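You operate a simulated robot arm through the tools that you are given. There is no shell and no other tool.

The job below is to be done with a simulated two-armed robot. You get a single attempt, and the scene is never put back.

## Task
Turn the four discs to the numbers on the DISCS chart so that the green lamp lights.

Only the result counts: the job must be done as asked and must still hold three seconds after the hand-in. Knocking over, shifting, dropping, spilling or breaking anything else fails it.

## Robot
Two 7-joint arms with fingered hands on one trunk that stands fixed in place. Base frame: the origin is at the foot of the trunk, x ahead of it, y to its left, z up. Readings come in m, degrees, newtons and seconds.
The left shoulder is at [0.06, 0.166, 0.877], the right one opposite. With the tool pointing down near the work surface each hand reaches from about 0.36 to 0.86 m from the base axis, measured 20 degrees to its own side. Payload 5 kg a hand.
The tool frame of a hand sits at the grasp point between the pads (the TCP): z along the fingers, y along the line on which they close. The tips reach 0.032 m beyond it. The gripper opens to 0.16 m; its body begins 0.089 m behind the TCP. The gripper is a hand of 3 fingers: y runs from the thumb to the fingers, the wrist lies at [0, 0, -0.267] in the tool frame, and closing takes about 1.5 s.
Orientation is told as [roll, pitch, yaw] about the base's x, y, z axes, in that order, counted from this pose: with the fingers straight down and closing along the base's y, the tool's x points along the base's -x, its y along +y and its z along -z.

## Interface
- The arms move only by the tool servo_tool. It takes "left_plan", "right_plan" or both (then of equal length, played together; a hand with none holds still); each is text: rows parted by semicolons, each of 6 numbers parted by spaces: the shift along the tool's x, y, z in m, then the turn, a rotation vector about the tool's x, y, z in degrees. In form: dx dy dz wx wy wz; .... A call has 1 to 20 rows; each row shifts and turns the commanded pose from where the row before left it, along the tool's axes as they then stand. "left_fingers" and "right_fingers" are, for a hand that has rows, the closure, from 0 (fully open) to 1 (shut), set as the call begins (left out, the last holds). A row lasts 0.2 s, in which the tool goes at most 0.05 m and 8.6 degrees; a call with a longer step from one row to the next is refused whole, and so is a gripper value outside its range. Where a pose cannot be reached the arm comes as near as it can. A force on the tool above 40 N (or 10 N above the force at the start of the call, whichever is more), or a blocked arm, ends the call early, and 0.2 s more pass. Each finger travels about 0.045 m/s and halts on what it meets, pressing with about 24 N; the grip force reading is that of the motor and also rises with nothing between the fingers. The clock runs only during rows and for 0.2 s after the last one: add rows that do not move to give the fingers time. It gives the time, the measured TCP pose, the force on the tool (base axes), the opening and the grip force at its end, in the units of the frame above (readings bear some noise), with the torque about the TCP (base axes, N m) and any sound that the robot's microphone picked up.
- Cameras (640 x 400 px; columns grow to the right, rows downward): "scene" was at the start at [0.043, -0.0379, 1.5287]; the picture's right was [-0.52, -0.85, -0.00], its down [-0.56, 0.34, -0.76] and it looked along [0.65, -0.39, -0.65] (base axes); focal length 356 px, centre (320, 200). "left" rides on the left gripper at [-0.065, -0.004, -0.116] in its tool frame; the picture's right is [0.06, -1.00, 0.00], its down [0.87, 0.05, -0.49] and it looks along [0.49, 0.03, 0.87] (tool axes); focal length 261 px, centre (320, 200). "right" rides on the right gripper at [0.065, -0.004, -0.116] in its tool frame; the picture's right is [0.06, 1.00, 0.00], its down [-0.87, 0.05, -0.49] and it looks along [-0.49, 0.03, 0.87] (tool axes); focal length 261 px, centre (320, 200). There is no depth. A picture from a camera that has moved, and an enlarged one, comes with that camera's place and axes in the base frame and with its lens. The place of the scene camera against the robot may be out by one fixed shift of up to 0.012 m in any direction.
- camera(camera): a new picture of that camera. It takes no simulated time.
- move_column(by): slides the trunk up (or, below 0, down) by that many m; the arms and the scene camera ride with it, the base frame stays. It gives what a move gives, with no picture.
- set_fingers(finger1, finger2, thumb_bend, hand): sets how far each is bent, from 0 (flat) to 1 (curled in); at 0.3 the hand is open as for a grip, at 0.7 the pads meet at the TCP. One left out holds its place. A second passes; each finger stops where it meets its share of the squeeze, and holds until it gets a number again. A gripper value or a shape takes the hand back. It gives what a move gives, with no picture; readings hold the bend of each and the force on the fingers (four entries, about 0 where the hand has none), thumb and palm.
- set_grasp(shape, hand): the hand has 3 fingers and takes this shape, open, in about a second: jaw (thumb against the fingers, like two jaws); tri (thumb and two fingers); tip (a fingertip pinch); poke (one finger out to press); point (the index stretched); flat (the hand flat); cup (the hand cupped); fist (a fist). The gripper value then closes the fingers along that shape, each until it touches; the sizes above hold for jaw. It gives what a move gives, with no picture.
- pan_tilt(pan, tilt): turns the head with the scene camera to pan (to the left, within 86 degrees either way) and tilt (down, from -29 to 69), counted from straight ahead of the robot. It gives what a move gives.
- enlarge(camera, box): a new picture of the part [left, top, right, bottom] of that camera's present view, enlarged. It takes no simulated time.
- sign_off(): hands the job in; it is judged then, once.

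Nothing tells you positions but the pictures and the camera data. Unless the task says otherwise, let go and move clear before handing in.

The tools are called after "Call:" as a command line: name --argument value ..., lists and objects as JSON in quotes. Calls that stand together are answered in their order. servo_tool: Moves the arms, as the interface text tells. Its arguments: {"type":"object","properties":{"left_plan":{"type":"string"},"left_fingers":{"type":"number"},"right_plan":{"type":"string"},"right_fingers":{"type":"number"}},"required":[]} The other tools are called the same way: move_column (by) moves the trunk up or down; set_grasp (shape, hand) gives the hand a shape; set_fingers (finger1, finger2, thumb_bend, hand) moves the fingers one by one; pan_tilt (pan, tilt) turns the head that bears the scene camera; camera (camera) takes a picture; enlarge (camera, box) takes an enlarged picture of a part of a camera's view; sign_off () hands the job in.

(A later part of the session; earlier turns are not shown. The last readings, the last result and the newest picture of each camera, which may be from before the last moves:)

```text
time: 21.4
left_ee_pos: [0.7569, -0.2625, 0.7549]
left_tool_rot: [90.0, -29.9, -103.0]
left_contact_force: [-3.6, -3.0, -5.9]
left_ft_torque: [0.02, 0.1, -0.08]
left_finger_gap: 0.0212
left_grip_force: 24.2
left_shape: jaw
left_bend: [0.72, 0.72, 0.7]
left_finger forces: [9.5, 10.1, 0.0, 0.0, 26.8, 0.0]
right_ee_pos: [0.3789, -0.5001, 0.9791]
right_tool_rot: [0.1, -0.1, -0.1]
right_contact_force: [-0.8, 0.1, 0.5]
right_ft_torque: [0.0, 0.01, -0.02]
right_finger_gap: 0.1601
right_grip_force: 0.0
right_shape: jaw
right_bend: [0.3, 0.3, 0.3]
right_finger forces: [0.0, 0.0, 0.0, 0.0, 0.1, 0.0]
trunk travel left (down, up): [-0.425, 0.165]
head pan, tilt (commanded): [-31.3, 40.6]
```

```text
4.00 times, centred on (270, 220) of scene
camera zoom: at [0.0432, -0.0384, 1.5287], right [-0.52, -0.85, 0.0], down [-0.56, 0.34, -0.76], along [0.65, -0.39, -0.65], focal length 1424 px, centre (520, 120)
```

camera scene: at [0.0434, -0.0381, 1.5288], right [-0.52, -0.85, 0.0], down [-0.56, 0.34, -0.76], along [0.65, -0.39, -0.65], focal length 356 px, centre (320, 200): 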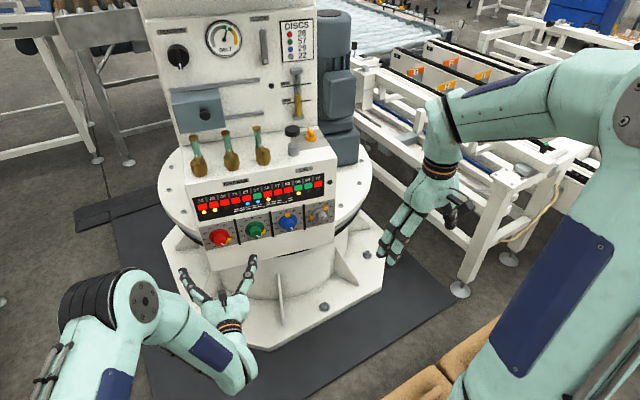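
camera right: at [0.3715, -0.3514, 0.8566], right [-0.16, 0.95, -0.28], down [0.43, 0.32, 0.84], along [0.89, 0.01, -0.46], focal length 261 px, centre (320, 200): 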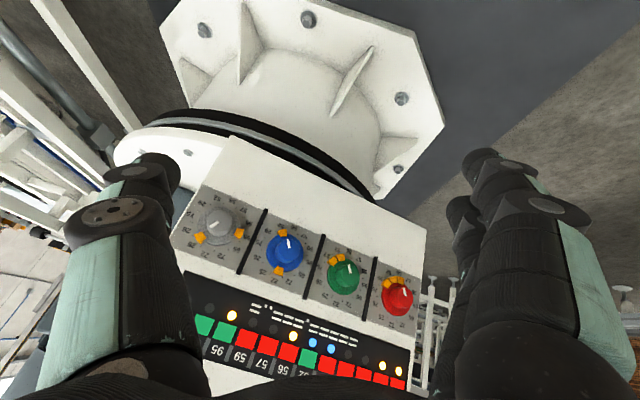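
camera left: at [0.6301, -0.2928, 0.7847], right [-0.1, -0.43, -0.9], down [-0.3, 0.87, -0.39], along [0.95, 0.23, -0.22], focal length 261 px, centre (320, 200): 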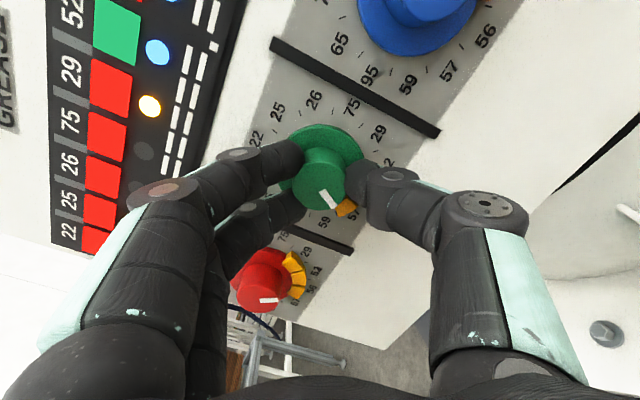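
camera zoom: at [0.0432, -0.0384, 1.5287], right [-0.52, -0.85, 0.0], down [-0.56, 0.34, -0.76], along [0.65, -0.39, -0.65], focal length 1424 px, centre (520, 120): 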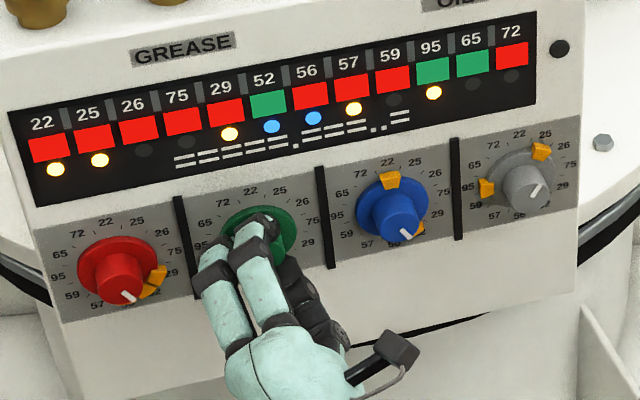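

The lamp at 57 lit, so green is now in the 57 sector. I'll open the fingers moderately, back off and check the pointer's alignment.

Call:
servo_tool --left_plan "0 0 0 0 0 0;0 0 0 0 0 0;0 0 0 0 0 0;0 0 0 0 0 0;0 0 -0.02 0 0 0;0 0 -0.02 0 0 0;0 0 -0.02 0 0 0;0 0 0 0 0 -6;0 0 0 0 0 -6;0 0 0 0 0 -6;0 0 0 0 0 -6;0 0 0 0 0 -6;0 0 0 0 0 -6;0 0 0 0 0 -6;0 0 0 0 0 -6;0 0 0 0 0 -6;0 0 0 0 0 -6" --left_fingers 0.56

Call:
camera --camera "left"

Call:
enlarge --camera "left" --box '[250, 70, 400, 200]'

```text
time: 25.0
left_ee_pos: [0.6979, -0.2496, 0.7557]
left_tool_rot: [-72.0, -89.9, 59.0]
left_contact_force: [0.0, 0.2, -0.5]
left_ft_torque: [0.01, -0.02, 0.01]
left_finger_gap: 0.0697
left_grip_force: 0.1
left_shape: jaw
left_bend: [0.73, 0.73, 0.7]
left_finger forces: [0.1, 0.1, 0.0, 0.0, 0.0, 0.0]
right_ee_pos: [0.379, -0.4993, 0.979]
right_tool_rot: [0.0, 0.0, 0.0]
right_contact_force: [-0.6, 0.3, 0.0]
right_ft_torque: [0.0, 0.0, 0.02]
right_finger_gap: 0.1599
right_grip_force: 0.2
right_shape: jaw
right_bend: [0.3, 0.3, 0.3]
right_finger forces: [0.0, 0.0, 0.0, 0.0, 0.0, 0.1]
trunk travel left (down, up): [-0.425, 0.165]
head pan, tilt (commanded): [-31.3, 40.6]
```

```text
taken
camera left: at [0.5838, -0.2259, 0.8213], right [-0.23, -0.97, -0.06], down [-0.47, 0.16, -0.87], along [0.85, -0.17, -0.49], focal length 261 px, centre (320, 200)
```

left: 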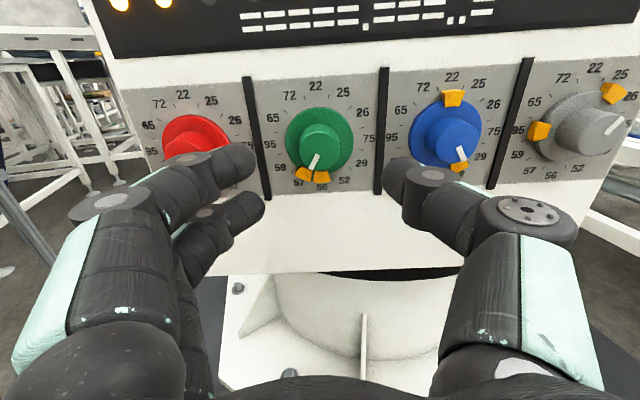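

```text
3.08 times, centred on (325, 135) of left
camera zoom: at [0.5838, -0.2259, 0.8213], right [-0.23, -0.97, -0.06], down [-0.47, 0.16, -0.87], along [0.85, -0.17, -0.49], focal length 802 px, centre (305, 400)
```

zoom: 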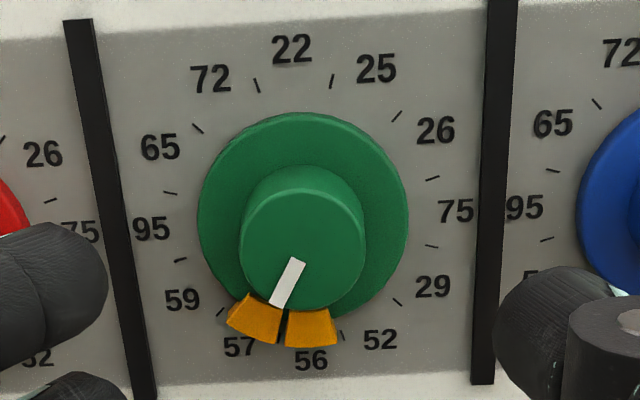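

Green's pointer measures about 207° against the ideal 210° for 57, because the fingers wind up a few degrees. I'll regrip and nudge it about 3° further, allowing for that lost motion.

Call:
servo_tool --left_plan "0 -0.0005 0.02 0 0 0;0 0 0.02 0 0 0;0 0 0.02 0 0 0;0 0 0 0 0 0"

Call:
servo_tool --left_plan "0 0 0 0 0 0;0 0 0 0 0 0;0 0 0 0 0 0;0 0 0 0 0 0;0 0 0 0 0 0;0 0 0 0 0 3.5;0 0 0 0 0 3.5;0 0 0 0 0 0;0 0 0 0 0 0" --left_fingers 1.0

Call:
servo_tool --left_plan "0 0 0 0 0 0;0 0 0 0 0 0;0 0 0 0 0 0;0 0 0 0 0 0;0 0 -0.02 0 0 0;0 0 -0.02 0 0 0;0 0 -0.02 0 0 0;0 0 0 0 0 -7;0 0 0 0 0 0" --left_fingers 0.56

Call:
enlarge --camera "left" --box '[250, 70, 400, 200]'

```text
time: 26.0
left_ee_pos: [0.7567, -0.2638, 0.7557]
left_tool_rot: [6.7, -89.9, -19.9]
left_contact_force: [-0.2, -0.7, -1.4]
left_ft_torque: [-0.01, 0.0, -0.01]
left_finger_gap: 0.0701
left_grip_force: 0.0
left_shape: jaw
left_bend: [0.73, 0.73, 0.7]
left_finger forces: [0.0, 0.0, 0.0, 0.0, 0.0, 0.0]
right_ee_pos: [0.3799, -0.5006, 0.9791]
right_tool_rot: [0.0, 0.0, -0.1]
right_contact_force: [-0.6, 0.3, 0.1]
right_ft_torque: [0.04, 0.03, 0.03]
right_finger_gap: 0.1597
right_grip_force: 0.0
right_shape: jaw
right_bend: [0.3, 0.3, 0.3]
right_finger forces: [0.0, 0.1, 0.0, 0.0, 0.0, 0.0]
trunk travel left (down, up): [-0.425, 0.165]
head pan, tilt (commanded): [-31.3, 40.6]
```

```text
time: 28.0
left_ee_pos: [0.7559, -0.2633, 0.7557]
left_tool_rot: [89.7, -83.0, -102.8]
left_contact_force: [2.9, -1.9, -1.0]
left_ft_torque: [-0.03, -0.01, 0.0]
left_finger_gap: 0.0213
left_grip_force: 23.7
left_shape: jaw
left_bend: [0.72, 0.72, 0.7]
left_finger forces: [9.3, 10.5, 0.0, 0.0, 21.5, 0.0]
right_ee_pos: [0.3809, -0.4999, 0.9787]
right_tool_rot: [-0.1, 0.1, 0.0]
right_contact_force: [-0.8, -0.5, 0.6]
right_ft_torque: [-0.04, 0.01, 0.0]
right_finger_gap: 0.16
right_grip_force: 0.0
right_shape: jaw
right_bend: [0.3, 0.3, 0.3]
right_finger forces: [0.0, 0.1, 0.0, 0.0, 0.1, 0.0]
trunk travel left (down, up): [-0.425, 0.165]
head pan, tilt (commanded): [-31.3, 40.6]
```

```text
time: 30.0
left_ee_pos: [0.6993, -0.2487, 0.7555]
left_tool_rot: [-52.2, -89.9, 39.2]
left_contact_force: [0.4, 0.5, -1.1]
left_ft_torque: [-0.04, 0.0, 0.0]
left_finger_gap: 0.0699
left_grip_force: 0.1
left_shape: jaw
left_bend: [0.73, 0.73, 0.7]
left_finger forces: [0.0, 0.0, 0.0, 0.1, 0.0, 0.0]
right_ee_pos: [0.3791, -0.4999, 0.9794]
right_tool_rot: [0.1, 0.0, -0.1]
right_contact_force: [0.7, 0.5, 0.7]
right_ft_torque: [-0.01, -0.01, 0.02]
right_finger_gap: 0.16
right_grip_force: 0.0
right_shape: jaw
right_bend: [0.3, 0.3, 0.3]
right_finger forces: [0.2, 0.0, 0.1, 0.1, 0.1, 0.0]
trunk travel left (down, up): [-0.425, 0.165]
head pan, tilt (commanded): [-31.3, 40.6]
```

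```text
3.08 times, centred on (325, 135) of left
camera zoom: at [0.5839, -0.2262, 0.821], right [-0.23, -0.97, -0.06], down [-0.47, 0.16, -0.87], along [0.85, -0.17, -0.49], focal length 802 px, centre (305, 400)
```

zoom: 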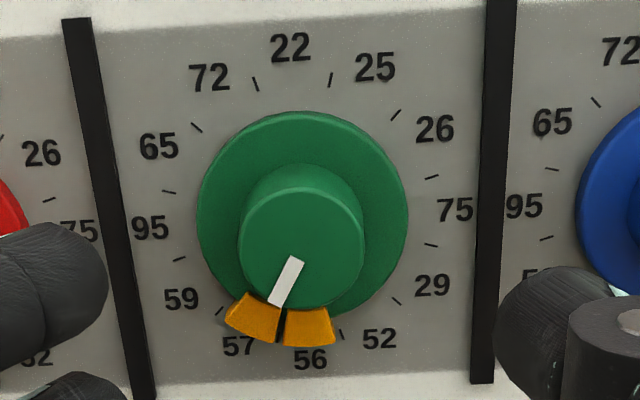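

The nudge had no visible effect, so there may be detents. I'll zoom in tighter to measure green's pointer and compare with blue's untouched pointer.

Call:
enlarge --camera "left" --box '[280, 100, 360, 190]'

Call:
enlarge --camera "left" --box '[400, 80, 500, 190]'

Call:
enlarge --camera "scene" --box '[235, 205, 280, 245]'

```text
4.44 times, centred on (320, 145) of left
camera zoom: at [0.5839, -0.2262, 0.821], right [-0.23, -0.97, -0.06], down [-0.47, 0.16, -0.87], along [0.85, -0.17, -0.49], focal length 1158 px, centre (320, 444)
```

zoom: 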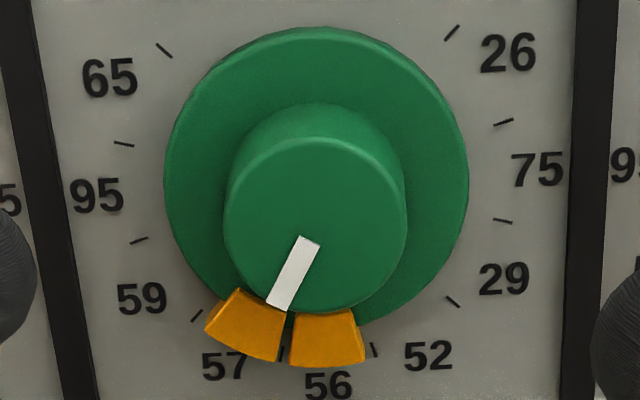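

```text
3.64 times, centred on (450, 135) of left
camera zoom: at [0.5839, -0.2262, 0.821], right [-0.23, -0.97, -0.06], down [-0.47, 0.16, -0.87], along [0.85, -0.17, -0.49], focal length 948 px, centre (-153, 436)
```

zoom: 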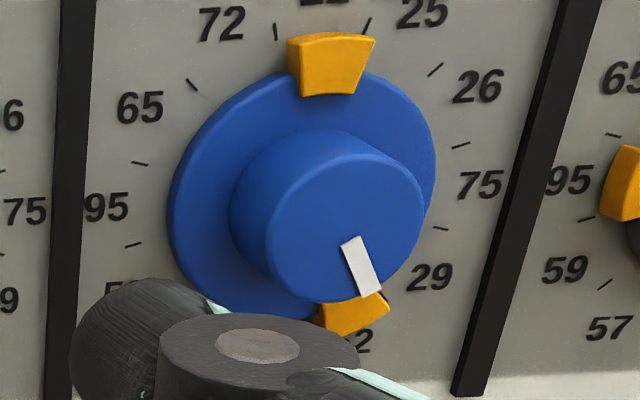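

```text
10.00 times, centred on (258, 225) of scene
camera zoom: at [0.043, -0.038, 1.5287], right [-0.52, -0.85, 0.0], down [-0.56, 0.34, -0.76], along [0.65, -0.39, -0.65], focal length 3560 px, centre (945, -50)
```

zoom: 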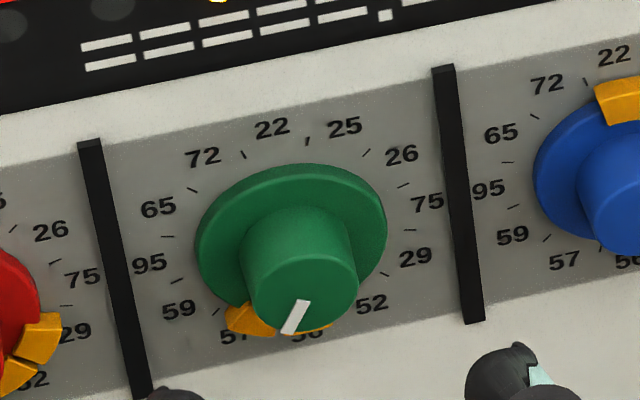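

Measured closely, green stands at about 209.5°, with the tab gap right on the 56/57 tick, so it is set. Next I'll move sideways in front of the red dial and check centring.

Call:
servo_tool --left_plan "0 0.035 0 0 0 0;0 0.035 0 0 0 0;0 0.0346 0 0 0 0;0 0 0 0 0 0"

Call:
enlarge --camera "left" --box '[250, 70, 400, 200]'

Call:
camera --camera "scene"

```text
time: 31.0
left_ee_pos: [0.722, -0.1466, 0.7569]
left_tool_rot: [-140.2, -90.1, 127.2]
left_contact_force: [1.0, 0.5, -0.3]
left_ft_torque: [0.0, -0.01, 0.01]
left_finger_gap: 0.0701
left_grip_force: 0.1
left_shape: jaw
left_bend: [0.73, 0.73, 0.7]
left_finger forces: [0.0, 0.0, 0.0, 0.0, 0.0, 0.0]
right_ee_pos: [0.38, -0.4995, 0.9797]
right_tool_rot: [-0.1, 0.0, -0.1]
right_contact_force: [1.2, 0.9, 0.1]
right_ft_torque: [-0.04, 0.0, 0.01]
right_finger_gap: 0.16
right_grip_force: 0.1
right_shape: jaw
right_bend: [0.3, 0.3, 0.3]
right_finger forces: [0.0, 0.1, 0.1, 0.0, 0.0, 0.1]
trunk travel left (down, up): [-0.425, 0.165]
head pan, tilt (commanded): [-31.3, 40.6]
```

```text
3.08 times, centred on (325, 135) of left
camera zoom: at [0.6074, -0.1237, 0.8222], right [-0.23, -0.97, -0.06], down [-0.47, 0.16, -0.87], along [0.86, -0.17, -0.49], focal length 802 px, centre (305, 400)
```

zoom: 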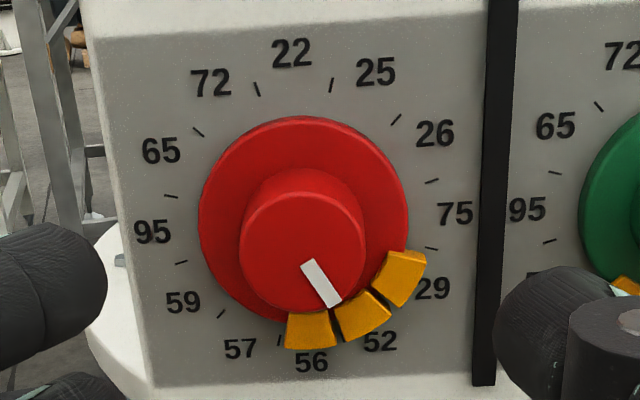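

```text
taken
camera scene: at [0.0429, -0.0379, 1.5287], right [-0.52, -0.85, 0.0], down [-0.56, 0.34, -0.76], along [0.65, -0.39, -0.65], focal length 356 px, centre (320, 200)
```

scene: 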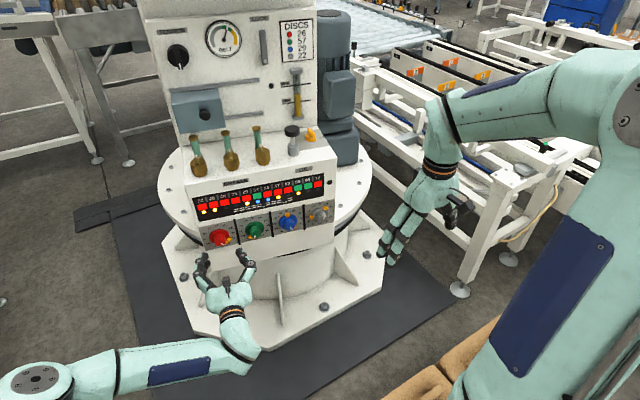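

Red is centred as well as green was. I'll test in free space whether the hand can roll −90° here, since red must turn 90° counter-clockwise from 52 to 26.

Call:
servo_tool --left_plan "0 0 0 0 0 -7.5;0 0 0 0 0 -7.5;0 0 0 0 0 -7.5;0 0 0 0 0 -7.5;0 0 0 0 0 -7.5;0 0 0 0 0 -7.5;0 0 0 0 0 -7.5;0 0 0 0 0 -7.5;0 0 0 0 0 -7.5;0 0 0 0 0 -7.5;0 0 0 0 0 -7.5;0 0 0 0 0 -7.5"

Call:
camera --camera "left"

```text
time: 33.6
left_ee_pos: [0.7225, -0.147, 0.7564]
left_tool_rot: [-90.0, 0.1, 76.9]
left_contact_force: [-0.4, 0.6, 0.6]
left_ft_torque: [-0.01, -0.01, -0.01]
left_finger_gap: 0.07
left_grip_force: 0.0
left_shape: jaw
left_bend: [0.73, 0.73, 0.7]
left_finger forces: [0.0, 0.0, 0.0, 0.0, 0.1, 0.0]
right_ee_pos: [0.3785, -0.4993, 0.9787]
right_tool_rot: [0.1, 0.0, 0.0]
right_contact_force: [-0.1, 0.3, -0.6]
right_ft_torque: [0.02, -0.02, 0.02]
right_finger_gap: 0.1598
right_grip_force: 0.0
right_shape: jaw
right_bend: [0.3, 0.3, 0.3]
right_finger forces: [0.0, 0.0, 0.0, 0.1, 0.0, 0.0]
trunk travel left (down, up): [-0.425, 0.165]
head pan, tilt (commanded): [-31.3, 40.6]
```

```text
taken
camera left: at [0.6234, -0.0569, 0.76], right [-0.01, -0.06, 1.0], down [-0.68, -0.74, -0.05], along [0.74, -0.68, -0.03], focal length 261 px, centre (320, 200)
```

left: 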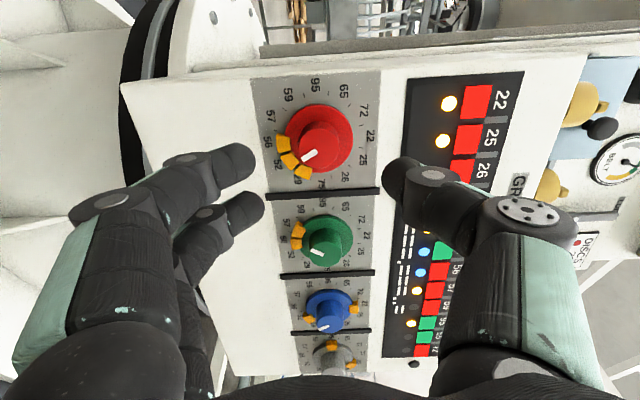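

The full −90° roll is reachable. I'll roll back to 0°, then advance onto red.

Call:
servo_tool --left_plan "0 0 0 0 0 7.5;0 0 0 0 0 7.5;0 0 0 0 0 7.5;0 0 0 0 0 7.5;0 0 0 0 0 7.5;0 0 0 0 0 7.5;0 0 0 0 0 7.5;0 0 0 0 0 7.5;0 0 0 0 0 7.5;0 0 0 0 0 7.5;0 0 0 0 0 7.5;0 0 0 0 0 7.5;0 0 0.02 0 0 0;0 0 0.02 0 0 0;0 0 0.018 0 0 0;0 0 0 0 0 0"

Call:
enlarge --camera "left" --box '[220, 90, 440, 250]'

```text
time: 37.0
left_ee_pos: [0.779, -0.1598, 0.7577]
left_tool_rot: [56.5, -90.1, -69.4]
left_contact_force: [-0.3, 0.1, 0.1]
left_ft_torque: [0.01, -0.02, -0.03]
left_finger_gap: 0.0697
left_grip_force: 0.0
left_shape: jaw
left_bend: [0.73, 0.73, 0.7]
left_finger forces: [0.0, 0.0, 0.1, 0.0, 0.0, 0.1]
right_ee_pos: [0.3804, -0.5013, 0.9797]
right_tool_rot: [-0.1, 0.0, -0.1]
right_contact_force: [0.2, 0.1, -0.1]
right_ft_torque: [-0.01, 0.02, -0.02]
right_finger_gap: 0.1599
right_grip_force: 0.0
right_shape: jaw
right_bend: [0.3, 0.3, 0.3]
right_finger forces: [0.0, 0.1, 0.0, 0.0, 0.1, 0.0]
trunk travel left (down, up): [-0.425, 0.165]
head pan, tilt (commanded): [-31.3, 40.6]
```

```text
2.50 times, centred on (330, 170) of left
camera zoom: at [0.6644, -0.1373, 0.8217], right [-0.23, -0.97, -0.06], down [-0.47, 0.16, -0.87], along [0.85, -0.17, -0.49], focal length 652 px, centre (295, 275)
```

zoom: 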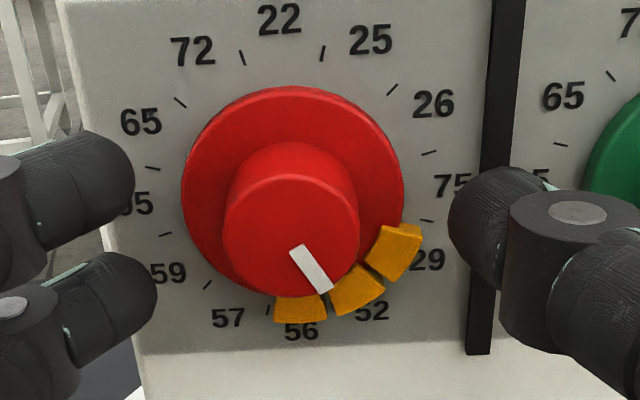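

Well centred. Closing on red, then turning it counter-clockwise 91° (a little extra for wind-up).

Call:
servo_tool --left_plan "0 0 0 0 0 0;0 0 0 0 0 0;0 0 0 0 0 0;0 0 0 0 0 0;0 0 0 0 0 0;0 0 0 0 0 0" --left_fingers 1.0

Call:
servo_tool --left_plan "0 0 0 0 0 -5;0 0 0 0 0 -5;0 0 0 0 0 -5;0 0 0 0 0 -5;0 0 0 0 0 -5;0 0 0 0 0 -5;0 0 0 0 0 -5;0 0 0 0 0 -5;0 0 0 0 0 -5;0 0 0 0 0 -5;0 0 0 0 0 -5;0 0 0 0 0 -5;0 0 0 0 0 -5;0 0 0 0 0 -5;0 0 0 0 0 -5;0 0 0 0 0 -5;0 0 0 0 0 -5;0 0 0 0 0 -6;0 0 0 0 0 0"

Call:
camera --camera "left"

Call:
enlarge --camera "scene" --box '[180, 170, 350, 270]'

```text
time: 38.4
left_ee_pos: [0.7786, -0.1597, 0.7559]
left_tool_rot: [-2.8, -90.0, -10.3]
left_contact_force: [1.7, -1.0, -0.4]
left_ft_torque: [0.01, -0.02, 0.0]
left_finger_gap: 0.021
left_grip_force: 23.9
left_shape: jaw
left_bend: [0.72, 0.72, 0.7]
left_finger forces: [8.9, 9.7, 0.0, 0.0, 21.2, 0.1]
right_ee_pos: [0.3798, -0.4997, 0.9786]
right_tool_rot: [0.0, 0.1, 0.0]
right_contact_force: [0.8, 0.6, -0.1]
right_ft_torque: [0.0, 0.0, -0.01]
right_finger_gap: 0.1599
right_grip_force: 0.1
right_shape: jaw
right_bend: [0.3, 0.3, 0.3]
right_finger forces: [0.1, 0.0, 0.0, 0.0, 0.1, 0.0]
trunk travel left (down, up): [-0.425, 0.165]
head pan, tilt (commanded): [-31.3, 40.6]
```

```text
time: 42.4
left_ee_pos: [0.7794, -0.1591, 0.7562]
left_tool_rot: [-90.0, 1.1, 77.1]
left_contact_force: [6.0, 12.7, 2.4]
left_ft_torque: [0.03, 0.0, 0.27]
left_finger_gap: 0.0209
left_grip_force: 23.9
left_shape: jaw
left_bend: [0.72, 0.72, 0.7]
left_finger forces: [13.7, 8.3, 0.0, 0.0, 22.8, 0.1]
right_ee_pos: [0.3799, -0.4988, 0.9785]
right_tool_rot: [-0.1, 0.0, 0.0]
right_contact_force: [-0.2, 0.2, 0.5]
right_ft_torque: [0.0, -0.04, 0.0]
right_finger_gap: 0.1597
right_grip_force: 0.2
right_shape: jaw
right_bend: [0.3, 0.3, 0.3]
right_finger forces: [0.0, 0.0, 0.1, 0.0, 0.0, 0.1]
trunk travel left (down, up): [-0.425, 0.165]
head pan, tilt (commanded): [-31.3, 40.6]
```

```text
taken
camera left: at [0.6802, -0.0684, 0.7587], right [-0.01, -0.04, 1.0], down [-0.67, -0.74, -0.04], along [0.74, -0.67, -0.02], focal length 261 px, centre (320, 200)
```

left: 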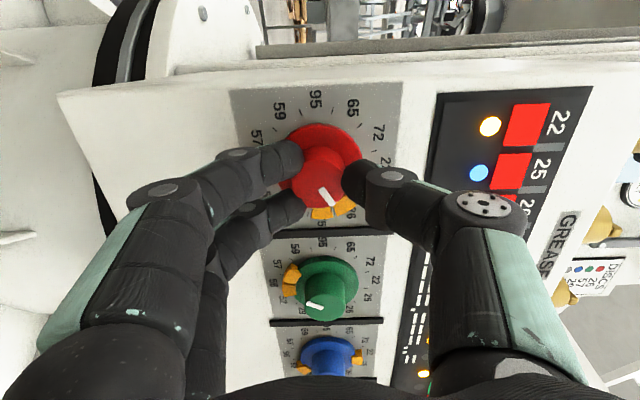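

```text
3.76 times, centred on (265, 220) of scene
camera zoom: at [0.0432, -0.0367, 1.5287], right [-0.52, -0.85, 0.0], down [-0.56, 0.34, -0.76], along [0.65, -0.39, -0.65], focal length 1340 px, centre (527, 125)
```

zoom: 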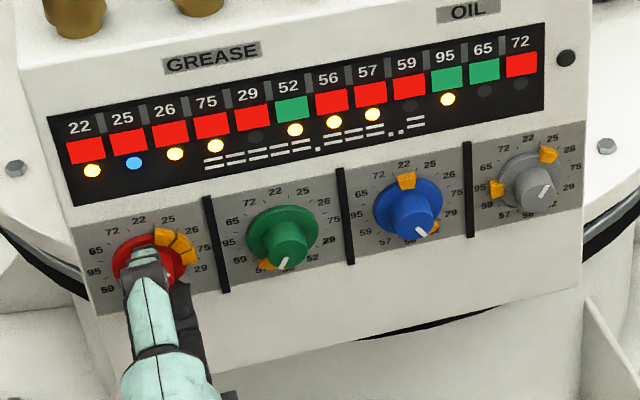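

Red's tabs now sit at 25, 26 and 75 and the lamps agree. I'll release, back off, roll back to 0° and measure red's pointer.

Call:
servo_tool --left_plan "0 0 0 0 0 0;0 0 0 0 0 0;0 0 0 0 0 0;0 0 0 0 0 0;0 0 -0.02 0 0 0;0 0 -0.02 0 0 0;0 0 -0.018 0 0 0;0 0 0 0 0 7.6;0 0 0 0 0 7.6;0 0 0 0 0 7.6;0 0 0 0 0 7.6;0 0 0 0 0 7.6;0 0 0 0 0 7.6;0 0 0 0 0 7.6;0 0 0 0 0 7.6;0 0 0 0 0 7.6;0 0 0 0 0 7.6;0 0 0 0 0 7.6;0 0 0 0 0 7.4" --left_fingers 0.56

Call:
enlarge --camera "left" --box '[280, 100, 360, 190]'

Call:
camera --camera "left"

```text
time: 46.4
left_ee_pos: [0.7219, -0.1474, 0.7544]
left_tool_rot: [77.2, -90.0, -90.4]
left_contact_force: [0.1, 0.4, -0.8]
left_ft_torque: [0.01, 0.03, 0.03]
left_finger_gap: 0.0697
left_grip_force: 0.1
left_shape: jaw
left_bend: [0.73, 0.73, 0.7]
left_finger forces: [0.1, 0.1, 0.0, 0.1, 0.1, 0.1]
right_ee_pos: [0.3791, -0.5006, 0.9789]
right_tool_rot: [0.1, 0.1, -0.1]
right_contact_force: [0.6, -0.1, 0.5]
right_ft_torque: [0.0, 0.01, -0.01]
right_finger_gap: 0.1597
right_grip_force: 0.2
right_shape: jaw
right_bend: [0.3, 0.3, 0.3]
right_finger forces: [0.0, 0.1, 0.1, 0.1, 0.0, 0.0]
trunk travel left (down, up): [-0.425, 0.165]
head pan, tilt (commanded): [-31.3, 40.6]
```

```text
4.44 times, centred on (320, 145) of left
camera zoom: at [0.6077, -0.1245, 0.8209], right [-0.23, -0.97, -0.06], down [-0.47, 0.17, -0.87], along [0.86, -0.17, -0.49], focal length 1158 px, centre (320, 444)
```

zoom: 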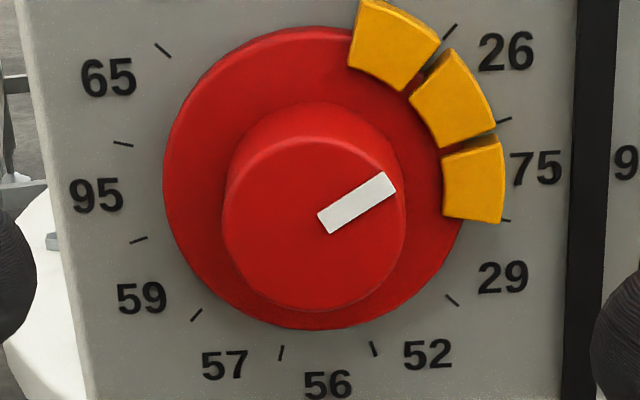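

```text
taken
camera left: at [0.6077, -0.1245, 0.8209], right [-0.23, -0.97, -0.06], down [-0.47, 0.17, -0.87], along [0.86, -0.17, -0.49], focal length 261 px, centre (320, 200)
```

left: 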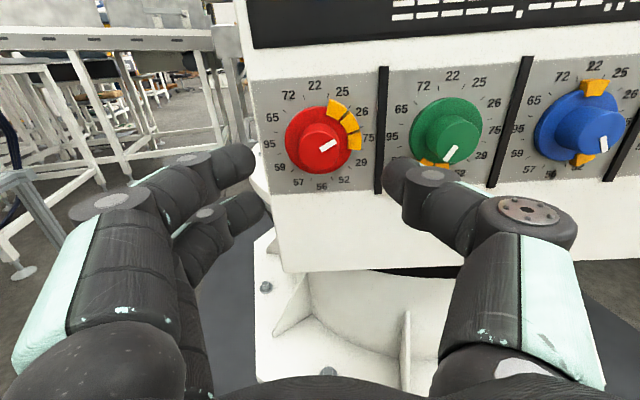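

Red measures about 59.6°, right on 26. Next I'll slide the left hand across to blue (and move the right hand a bit further out of the way).

Call:
servo_tool --left_plan "0 -0.0349 0 0 0 0;0 -0.0349 0 0 0 0;0 -0.0349 0 0 0 0;0 -0.0349 0 0 0 0;0 -0.0349 0 0 0 0;0 -0.0349 0 0 0 0;0 0 0 0 0 0" --right_plan "0 -0.03 -0.02 0 0 0;0 -0.03 -0.02 0 0 0;0 -0.03 -0.02 0 0 0;0 -0.03 -0.02 0 0 0;0 0 0 0 0 0;0 0 0 0 0 0;0 0 0 0 0 0"

Call:
enlarge --camera "left" --box '[250, 70, 400, 200]'

Call:
camera --camera "scene"

```text
time: 48.0
left_ee_pos: [0.6757, -0.3518, 0.7559]
left_tool_rot: [-12.5, -89.9, -0.6]
left_contact_force: [-0.3, -0.1, -0.4]
left_ft_torque: [-0.03, -0.01, 0.0]
left_finger_gap: 0.0701
left_grip_force: 0.0
left_shape: jaw
left_bend: [0.73, 0.73, 0.7]
left_finger forces: [0.1, 0.1, 0.0, 0.1, 0.1, 0.0]
right_ee_pos: [0.3801, -0.6206, 1.0593]
right_tool_rot: [0.2, 0.1, 0.0]
right_contact_force: [-0.2, -0.3, -0.7]
right_ft_torque: [-0.02, 0.0, 0.03]
right_finger_gap: 0.1601
right_grip_force: 0.1
right_shape: jaw
right_bend: [0.3, 0.3, 0.3]
right_finger forces: [0.0, 0.0, 0.0, 0.0, 0.1, 0.0]
trunk travel left (down, up): [-0.425, 0.165]
head pan, tilt (commanded): [-31.3, 40.6]
```

```text
3.08 times, centred on (325, 135) of left
camera zoom: at [0.561, -0.3288, 0.8213], right [-0.23, -0.97, -0.06], down [-0.47, 0.16, -0.87], along [0.85, -0.17, -0.49], focal length 802 px, centre (305, 400)
```

zoom: 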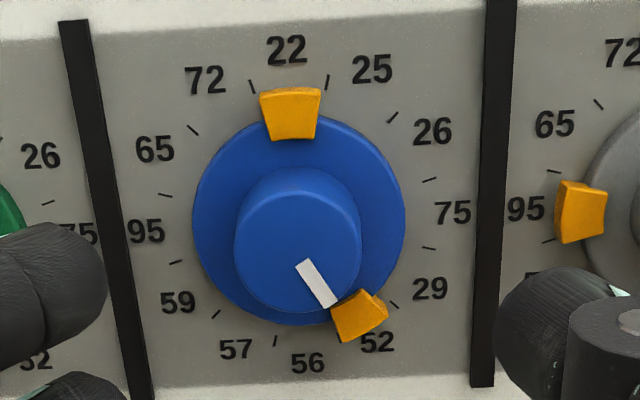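

```text
taken
camera scene: at [0.043, -0.038, 1.5287], right [-0.52, -0.85, 0.0], down [-0.56, 0.34, -0.76], along [0.65, -0.39, -0.65], focal length 356 px, centre (320, 200)
```

scene: 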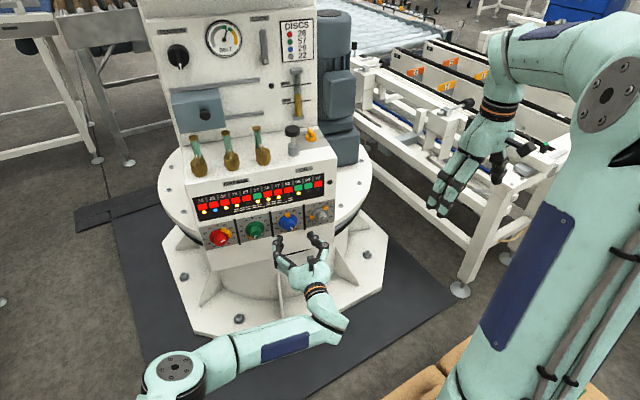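

Blue's knob centre is about 2 mm to the hand's +y side; I'll correct that, advance and check.

Call:
servo_tool --left_plan "0 0.0019 0.02 0 0 0;0 0 0.02 0 0 0;0 0 0.018 0 0 0;0 0 0 0 0 0"

Call:
enlarge --camera "left" --box '[220, 90, 440, 250]'

```text
time: 49.0
left_ee_pos: [0.7311, -0.3631, 0.757]
left_tool_rot: [-25.9, -90.0, 12.9]
left_contact_force: [-0.7, 0.5, -0.3]
left_ft_torque: [-0.01, 0.04, -0.02]
left_finger_gap: 0.0697
left_grip_force: 0.0
left_shape: jaw
left_bend: [0.73, 0.73, 0.7]
left_finger forces: [0.0, 0.0, 0.0, 0.1, 0.0, 0.1]
right_ee_pos: [0.3794, -0.6194, 1.0601]
right_tool_rot: [-0.1, -0.1, -0.1]
right_contact_force: [0.2, 0.3, 0.0]
right_ft_torque: [0.01, 0.0, 0.04]
right_finger_gap: 0.1601
right_grip_force: 0.2
right_shape: jaw
right_bend: [0.3, 0.3, 0.3]
right_finger forces: [0.0, 0.0, 0.0, 0.1, 0.0, 0.0]
trunk travel left (down, up): [-0.425, 0.165]
head pan, tilt (commanded): [-31.3, 40.6]
```

```text
2.50 times, centred on (330, 170) of left
camera zoom: at [0.6173, -0.3403, 0.8214], right [-0.23, -0.97, -0.06], down [-0.47, 0.16, -0.87], along [0.85, -0.17, -0.49], focal length 652 px, centre (295, 275)
```

zoom: 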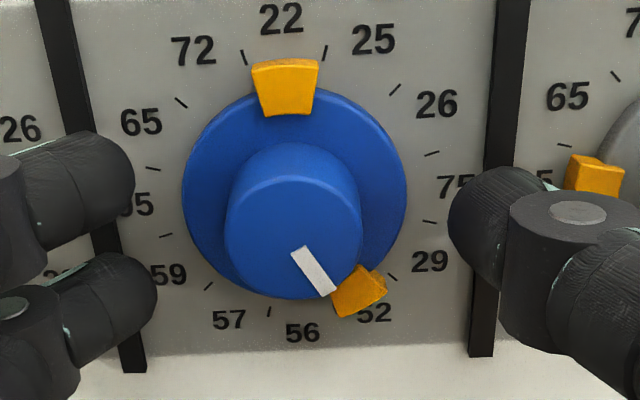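

Centred. Closing on blue and turning it 31° counter-clockwise to 29.

Call:
servo_tool --left_plan "0 0 0 0 0 0;0 0 0 0 0 0;0 0 0 0 0 0;0 0 0 0 0 0;0 0 0 0 0 0;0 0 0 0 0 0;0 0 0 0 0 -5;0 0 0 0 0 -5;0 0 0 0 0 -5;0 0 0 0 0 -5;0 0 0 0 0 -5;0 0 0 0 0 -6;0 0 0 0 0 0" --left_fingers 1.0

Call:
enlarge --camera "scene" --box '[180, 170, 350, 270]'

Call:
servo_tool --left_plan "0 0 0 0 0 0;0 0 0 0 0 0;0 0 0 0 0 0;0 0 0 0 0 0;0 0 -0.02 0 0 0;0 0 -0.02 0 0 0;0 0 -0.018 0 0 0;0 0 0 0 0 7.75;0 0 0 0 0 7.75;0 0 0 0 0 7.75;0 0 0 0 0 7.75;0 0 0 0 0 0" --left_fingers 0.56

Call:
enlarge --camera "left" --box '[280, 100, 360, 190]'

```text
time: 51.8
left_ee_pos: [0.7326, -0.3621, 0.7562]
left_tool_rot: [-89.9, -58.9, 76.9]
left_contact_force: [5.4, -2.4, 0.0]
left_ft_torque: [0.04, 0.01, -0.02]
left_finger_gap: 0.0213
left_grip_force: 24.2
left_shape: jaw
left_bend: [0.72, 0.72, 0.7]
left_finger forces: [9.2, 10.0, 0.0, 0.0, 21.3, 0.0]
right_ee_pos: [0.3794, -0.6207, 1.0595]
right_tool_rot: [0.0, 0.0, 0.0]
right_contact_force: [-0.3, 0.3, 0.5]
right_ft_torque: [-0.03, -0.01, 0.01]
right_finger_gap: 0.1598
right_grip_force: 0.0
right_shape: jaw
right_bend: [0.3, 0.3, 0.3]
right_finger forces: [0.0, 0.0, 0.1, 0.0, 0.1, 0.1]
trunk travel left (down, up): [-0.425, 0.165]
head pan, tilt (commanded): [-31.3, 40.6]
```

```text
3.76 times, centred on (265, 220) of scene
camera zoom: at [0.0434, -0.0382, 1.5287], right [-0.52, -0.85, 0.0], down [-0.56, 0.34, -0.76], along [0.65, -0.39, -0.65], focal length 1340 px, centre (527, 125)
```

zoom: 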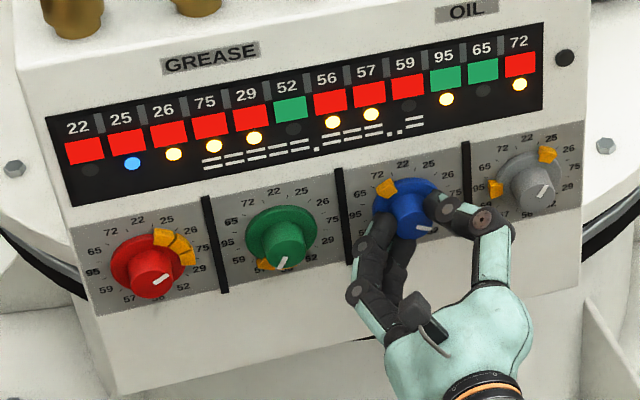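

```text
time: 54.4
left_ee_pos: [0.6743, -0.3494, 0.7559]
left_tool_rot: [78.8, -89.9, -92.0]
left_contact_force: [-0.1, -0.3, -0.4]
left_ft_torque: [0.02, 0.02, -0.01]
left_finger_gap: 0.0697
left_grip_force: 0.0
left_shape: jaw
left_bend: [0.73, 0.73, 0.7]
left_finger forces: [0.0, 0.0, 0.1, 0.0, 0.0, 0.0]
right_ee_pos: [0.3796, -0.6195, 1.0594]
right_tool_rot: [0.0, 0.0, -0.1]
right_contact_force: [-0.3, -0.3, -0.2]
right_ft_torque: [-0.01, 0.02, 0.01]
right_finger_gap: 0.1601
right_grip_force: 0.2
right_shape: jaw
right_bend: [0.3, 0.3, 0.3]
right_finger forces: [0.0, 0.0, 0.0, 0.1, 0.0, 0.0]
trunk travel left (down, up): [-0.425, 0.165]
head pan, tilt (commanded): [-31.3, 40.6]
```

```text
4.44 times, centred on (320, 145) of left
camera zoom: at [0.5607, -0.3267, 0.8214], right [-0.23, -0.97, -0.06], down [-0.47, 0.17, -0.87], along [0.86, -0.17, -0.49], focal length 1158 px, centre (320, 444)
```

zoom: 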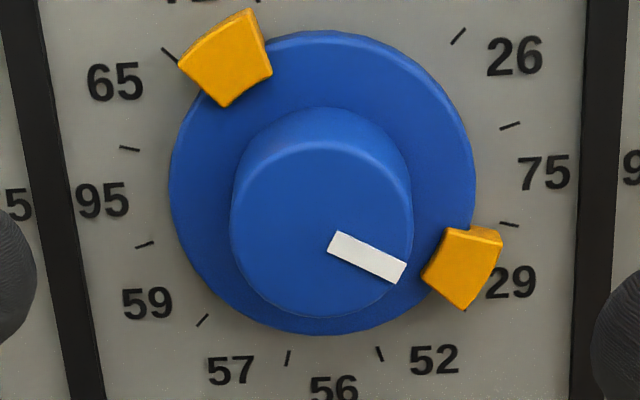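

Blue reads about 118° (target 120°), in the 29 sector with lamps 29 and 72 lit. Now over to grey.

Call:
servo_tool --left_plan "0 -0.0347 0 0 0 0;0 -0.0347 0 0 0 0;0 -0.0347 0 0 0 0;0 0 0 0 0 0"

Call:
enlarge --camera "left" --box '[250, 70, 400, 200]'

Call:
camera --camera "left"

Call:
camera --camera "scene"

```text
time: 55.4
left_ee_pos: [0.653, -0.4506, 0.7573]
left_tool_rot: [-72.5, -89.9, 59.5]
left_contact_force: [0.8, 0.3, -0.1]
left_ft_torque: [0.01, -0.02, -0.02]
left_finger_gap: 0.0702
left_grip_force: 0.1
left_shape: jaw
left_bend: [0.73, 0.73, 0.7]
left_finger forces: [0.0, 0.0, 0.0, 0.1, 0.0, 0.1]
right_ee_pos: [0.3807, -0.6191, 1.0593]
right_tool_rot: [-0.1, -0.1, 0.1]
right_contact_force: [0.1, -0.5, 0.6]
right_ft_torque: [0.01, 0.05, -0.01]
right_finger_gap: 0.1601
right_grip_force: 0.1
right_shape: jaw
right_bend: [0.3, 0.3, 0.3]
right_finger forces: [0.1, 0.0, 0.0, 0.0, 0.0, 0.1]
trunk travel left (down, up): [-0.425, 0.165]
head pan, tilt (commanded): [-31.3, 40.6]
```

```text
3.08 times, centred on (325, 135) of left
camera zoom: at [0.5377, -0.4277, 0.8216], right [-0.23, -0.97, -0.06], down [-0.47, 0.16, -0.87], along [0.85, -0.17, -0.49], focal length 802 px, centre (305, 400)
```

zoom: 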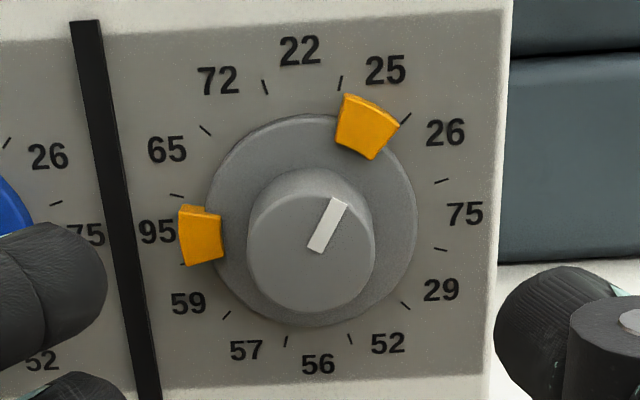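

```text
taken
camera left: at [0.5377, -0.4277, 0.8216], right [-0.23, -0.97, -0.06], down [-0.47, 0.16, -0.87], along [0.85, -0.17, -0.49], focal length 261 px, centre (320, 200)
```

left: 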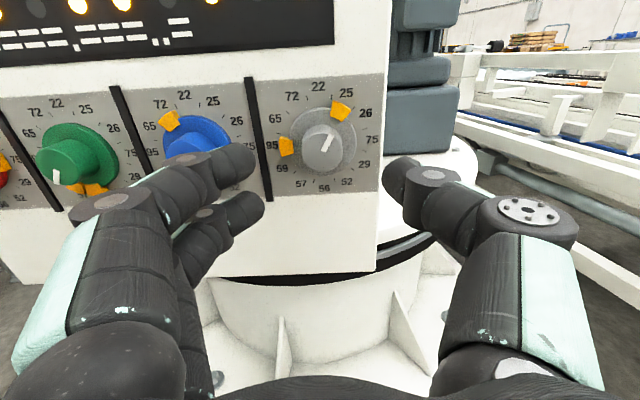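

```text
taken
camera scene: at [0.0441, -0.0375, 1.5288], right [-0.52, -0.85, 0.0], down [-0.56, 0.34, -0.76], along [0.65, -0.39, -0.65], focal length 356 px, centre (320, 200)
```

scene: 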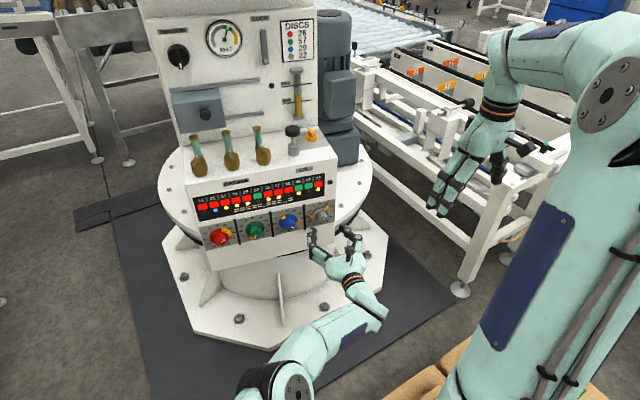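

Grey is nearly centred (1.4 mm to correct). I'll advance, check, then grip and turn it 30° counter-clockwise.

Call:
servo_tool --left_plan "0 -0.0014 0.02 0 0 0;0 0 0.02 0 0 0;0 0 0.016 0 0 0;0 0 0 0 0 0"

Call:
enlarge --camera "left" --box '[220, 90, 440, 250]'

```text
time: 56.4
left_ee_pos: [0.6521, -0.4505, 0.7552]
left_tool_rot: [-25.5, -90.0, 12.4]
left_contact_force: [-1.0, 0.4, -0.1]
left_ft_torque: [0.03, 0.0, -0.04]
left_finger_gap: 0.0703
left_grip_force: 0.2
left_shape: jaw
left_bend: [0.73, 0.73, 0.7]
left_finger forces: [0.0, 0.1, 0.0, 0.1, 0.1, 0.0]
left hand out of reach, approached as far as the arm can: row 1, 2, 3
right_ee_pos: [0.3783, -0.6202, 1.0597]
right_tool_rot: [0.0, 0.0, 0.0]
right_contact_force: [0.1, 0.7, 0.4]
right_ft_torque: [0.0, 0.0, 0.01]
right_finger_gap: 0.1598
right_grip_force: 0.0
right_shape: jaw
right_bend: [0.3, 0.3, 0.3]
right_finger forces: [0.0, 0.0, 0.0, 0.0, 0.0, 0.1]
trunk travel left (down, up): [-0.425, 0.165]
head pan, tilt (commanded): [-31.3, 40.6]
```

```text
2.50 times, centred on (330, 170) of left
camera zoom: at [0.5369, -0.4278, 0.821], right [-0.23, -0.97, -0.06], down [-0.47, 0.16, -0.87], along [0.85, -0.17, -0.49], focal length 652 px, centre (295, 275)
```

zoom: 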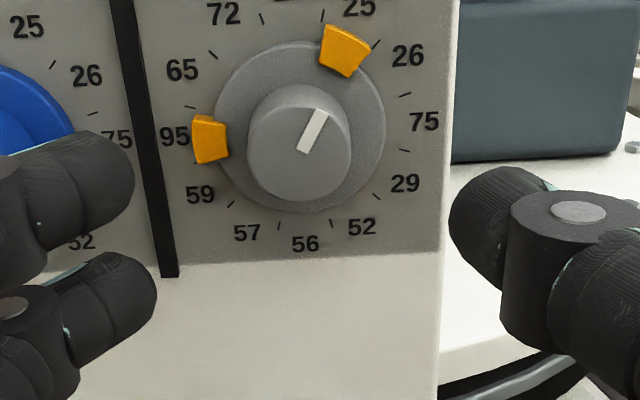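

The left arm runs out of reach moving onto grey in this posture. I'll test whether rolling the hand (so it closes in another plane) frees more reach here.

Call:
servo_tool --left_plan "0 0 0 0 0 -7.5;0 0 0 0 0 -7.5;0 0 0 0 0 -7.5;0 0 0 0 0 -7.5;0 0 0 0 0 -7.5;0 0 0 0 0 -7.5;0 0 0 0 0 -7.5;0 0 0 0 0 -7.5;0 0 0.005 0 0 0;0 0 0.005 0 0 0;0 0 0.005 0 0 0;0 0 0.005 0 0 0"

Call:
camera --camera "left"

Call:
camera --camera "scene"

```text
time: 59.0
left_ee_pos: [0.6626, -0.4491, 0.7593]
left_tool_rot: [-89.9, -30.0, 76.9]
left_contact_force: [-0.6, -0.4, -0.6]
left_ft_torque: [0.0, -0.03, -0.02]
left_finger_gap: 0.0701
left_grip_force: 0.0
left_shape: jaw
left_bend: [0.73, 0.73, 0.7]
left_finger forces: [0.0, 0.0, 0.1, 0.0, 0.1, 0.0]
left hand out of reach, approached as far as the arm can: row 11
right_ee_pos: [0.3799, -0.6199, 1.0583]
right_tool_rot: [0.0, 0.0, -0.1]
right_contact_force: [0.1, 0.7, -0.2]
right_ft_torque: [0.0, -0.02, 0.01]
right_finger_gap: 0.1598
right_grip_force: 0.0
right_shape: jaw
right_bend: [0.3, 0.3, 0.3]
right_finger forces: [0.0, 0.0, 0.1, 0.0, 0.0, 0.0]
trunk travel left (down, up): [-0.425, 0.165]
head pan, tilt (commanded): [-31.3, 40.6]
```

```text
taken
camera left: at [0.5619, -0.3698, 0.795], right [-0.12, -0.54, 0.83], down [-0.64, -0.59, -0.48], along [0.75, -0.6, -0.27], focal length 261 px, centre (320, 200)
```

left: 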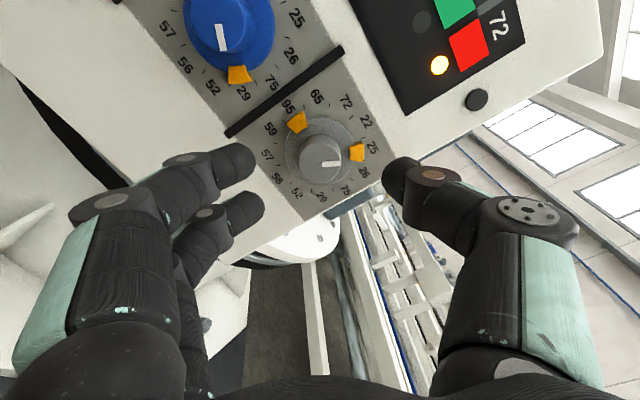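

```text
taken
camera scene: at [0.0429, -0.0381, 1.5287], right [-0.52, -0.85, 0.0], down [-0.56, 0.34, -0.76], along [0.65, -0.39, -0.65], focal length 356 px, centre (320, 200)
```

scene: 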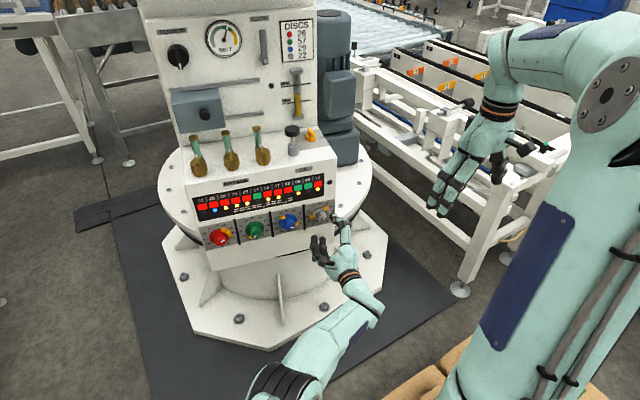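

Rolling alone only helps slightly; the shoulder is near its crossing limit. I'll tilt the hand 20° so it points more to the right (wrist nearer the body), with the closing direction kept across that tilt, and line up on grey at a standoff.

Call:
servo_tool --left_plan "-0.0124 0.0001 -0.008 0 0 0;-0.0124 0.0001 -0.008 0 0 0;0 0 0 0 6.667 0;0 0 0 0 6.667 0;0 0 0 0 6.667 0;0 0 0 0 0 0"

Call:
camera --camera "left"

Call:
enlarge --camera "left" --box '[250, 70, 400, 200]'

```text
time: 60.4
left_ee_pos: [0.6539, -0.4262, 0.7701]
left_tool_rot: [-78.7, -28.0, 54.0]
left_contact_force: [0.5, 1.4, -0.5]
left_ft_torque: [0.01, 0.03, 0.0]
left_finger_gap: 0.0703
left_grip_force: 0.1
left_shape: jaw
left_bend: [0.73, 0.73, 0.7]
left_finger forces: [0.0, 0.0, 0.1, 0.0, 0.0, 0.1]
right_ee_pos: [0.3789, -0.6209, 1.0597]
right_tool_rot: [0.0, 0.0, -0.1]
right_contact_force: [0.3, -0.4, -0.1]
right_ft_torque: [0.0, 0.01, 0.0]
right_finger_gap: 0.16
right_grip_force: 0.0
right_shape: jaw
right_bend: [0.3, 0.3, 0.3]
right_finger forces: [0.0, 0.1, 0.1, 0.1, 0.1, 0.0]
trunk travel left (down, up): [-0.425, 0.165]
head pan, tilt (commanded): [-31.3, 40.6]
```

```text
taken
camera left: at [0.5884, -0.3236, 0.8234], right [-0.14, -0.53, 0.84], down [-0.86, -0.35, -0.37], along [0.49, -0.77, -0.41], focal length 261 px, centre (320, 200)
```

left: 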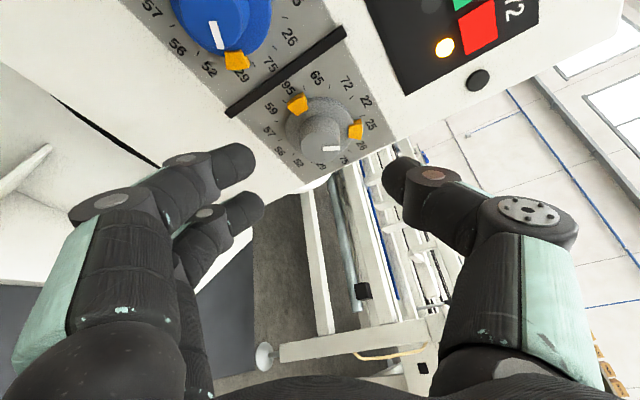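

```text
3.08 times, centred on (325, 135) of left
camera zoom: at [0.5884, -0.3236, 0.8234], right [-0.14, -0.53, 0.84], down [-0.86, -0.35, -0.37], along [0.49, -0.77, -0.41], focal length 802 px, centre (305, 400)
```

zoom: 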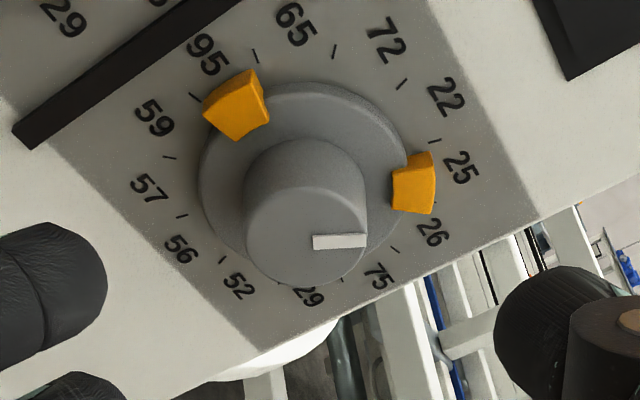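

The tilted pose is reachable. Zooming in to check how well the grey knob lies on the hand's axis.

Call:
enlarge --camera "left" --box '[280, 90, 360, 180]'

```text
4.44 times, centred on (320, 135) of left
camera zoom: at [0.5884, -0.3236, 0.8234], right [-0.14, -0.53, 0.84], down [-0.86, -0.35, -0.37], along [0.49, -0.77, -0.41], focal length 1158 px, centre (320, 489)
```

zoom: 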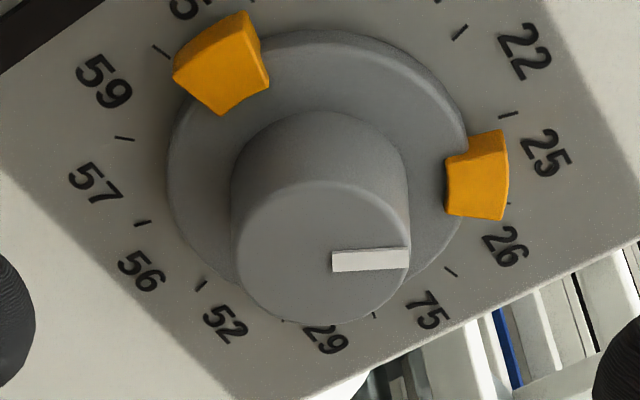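

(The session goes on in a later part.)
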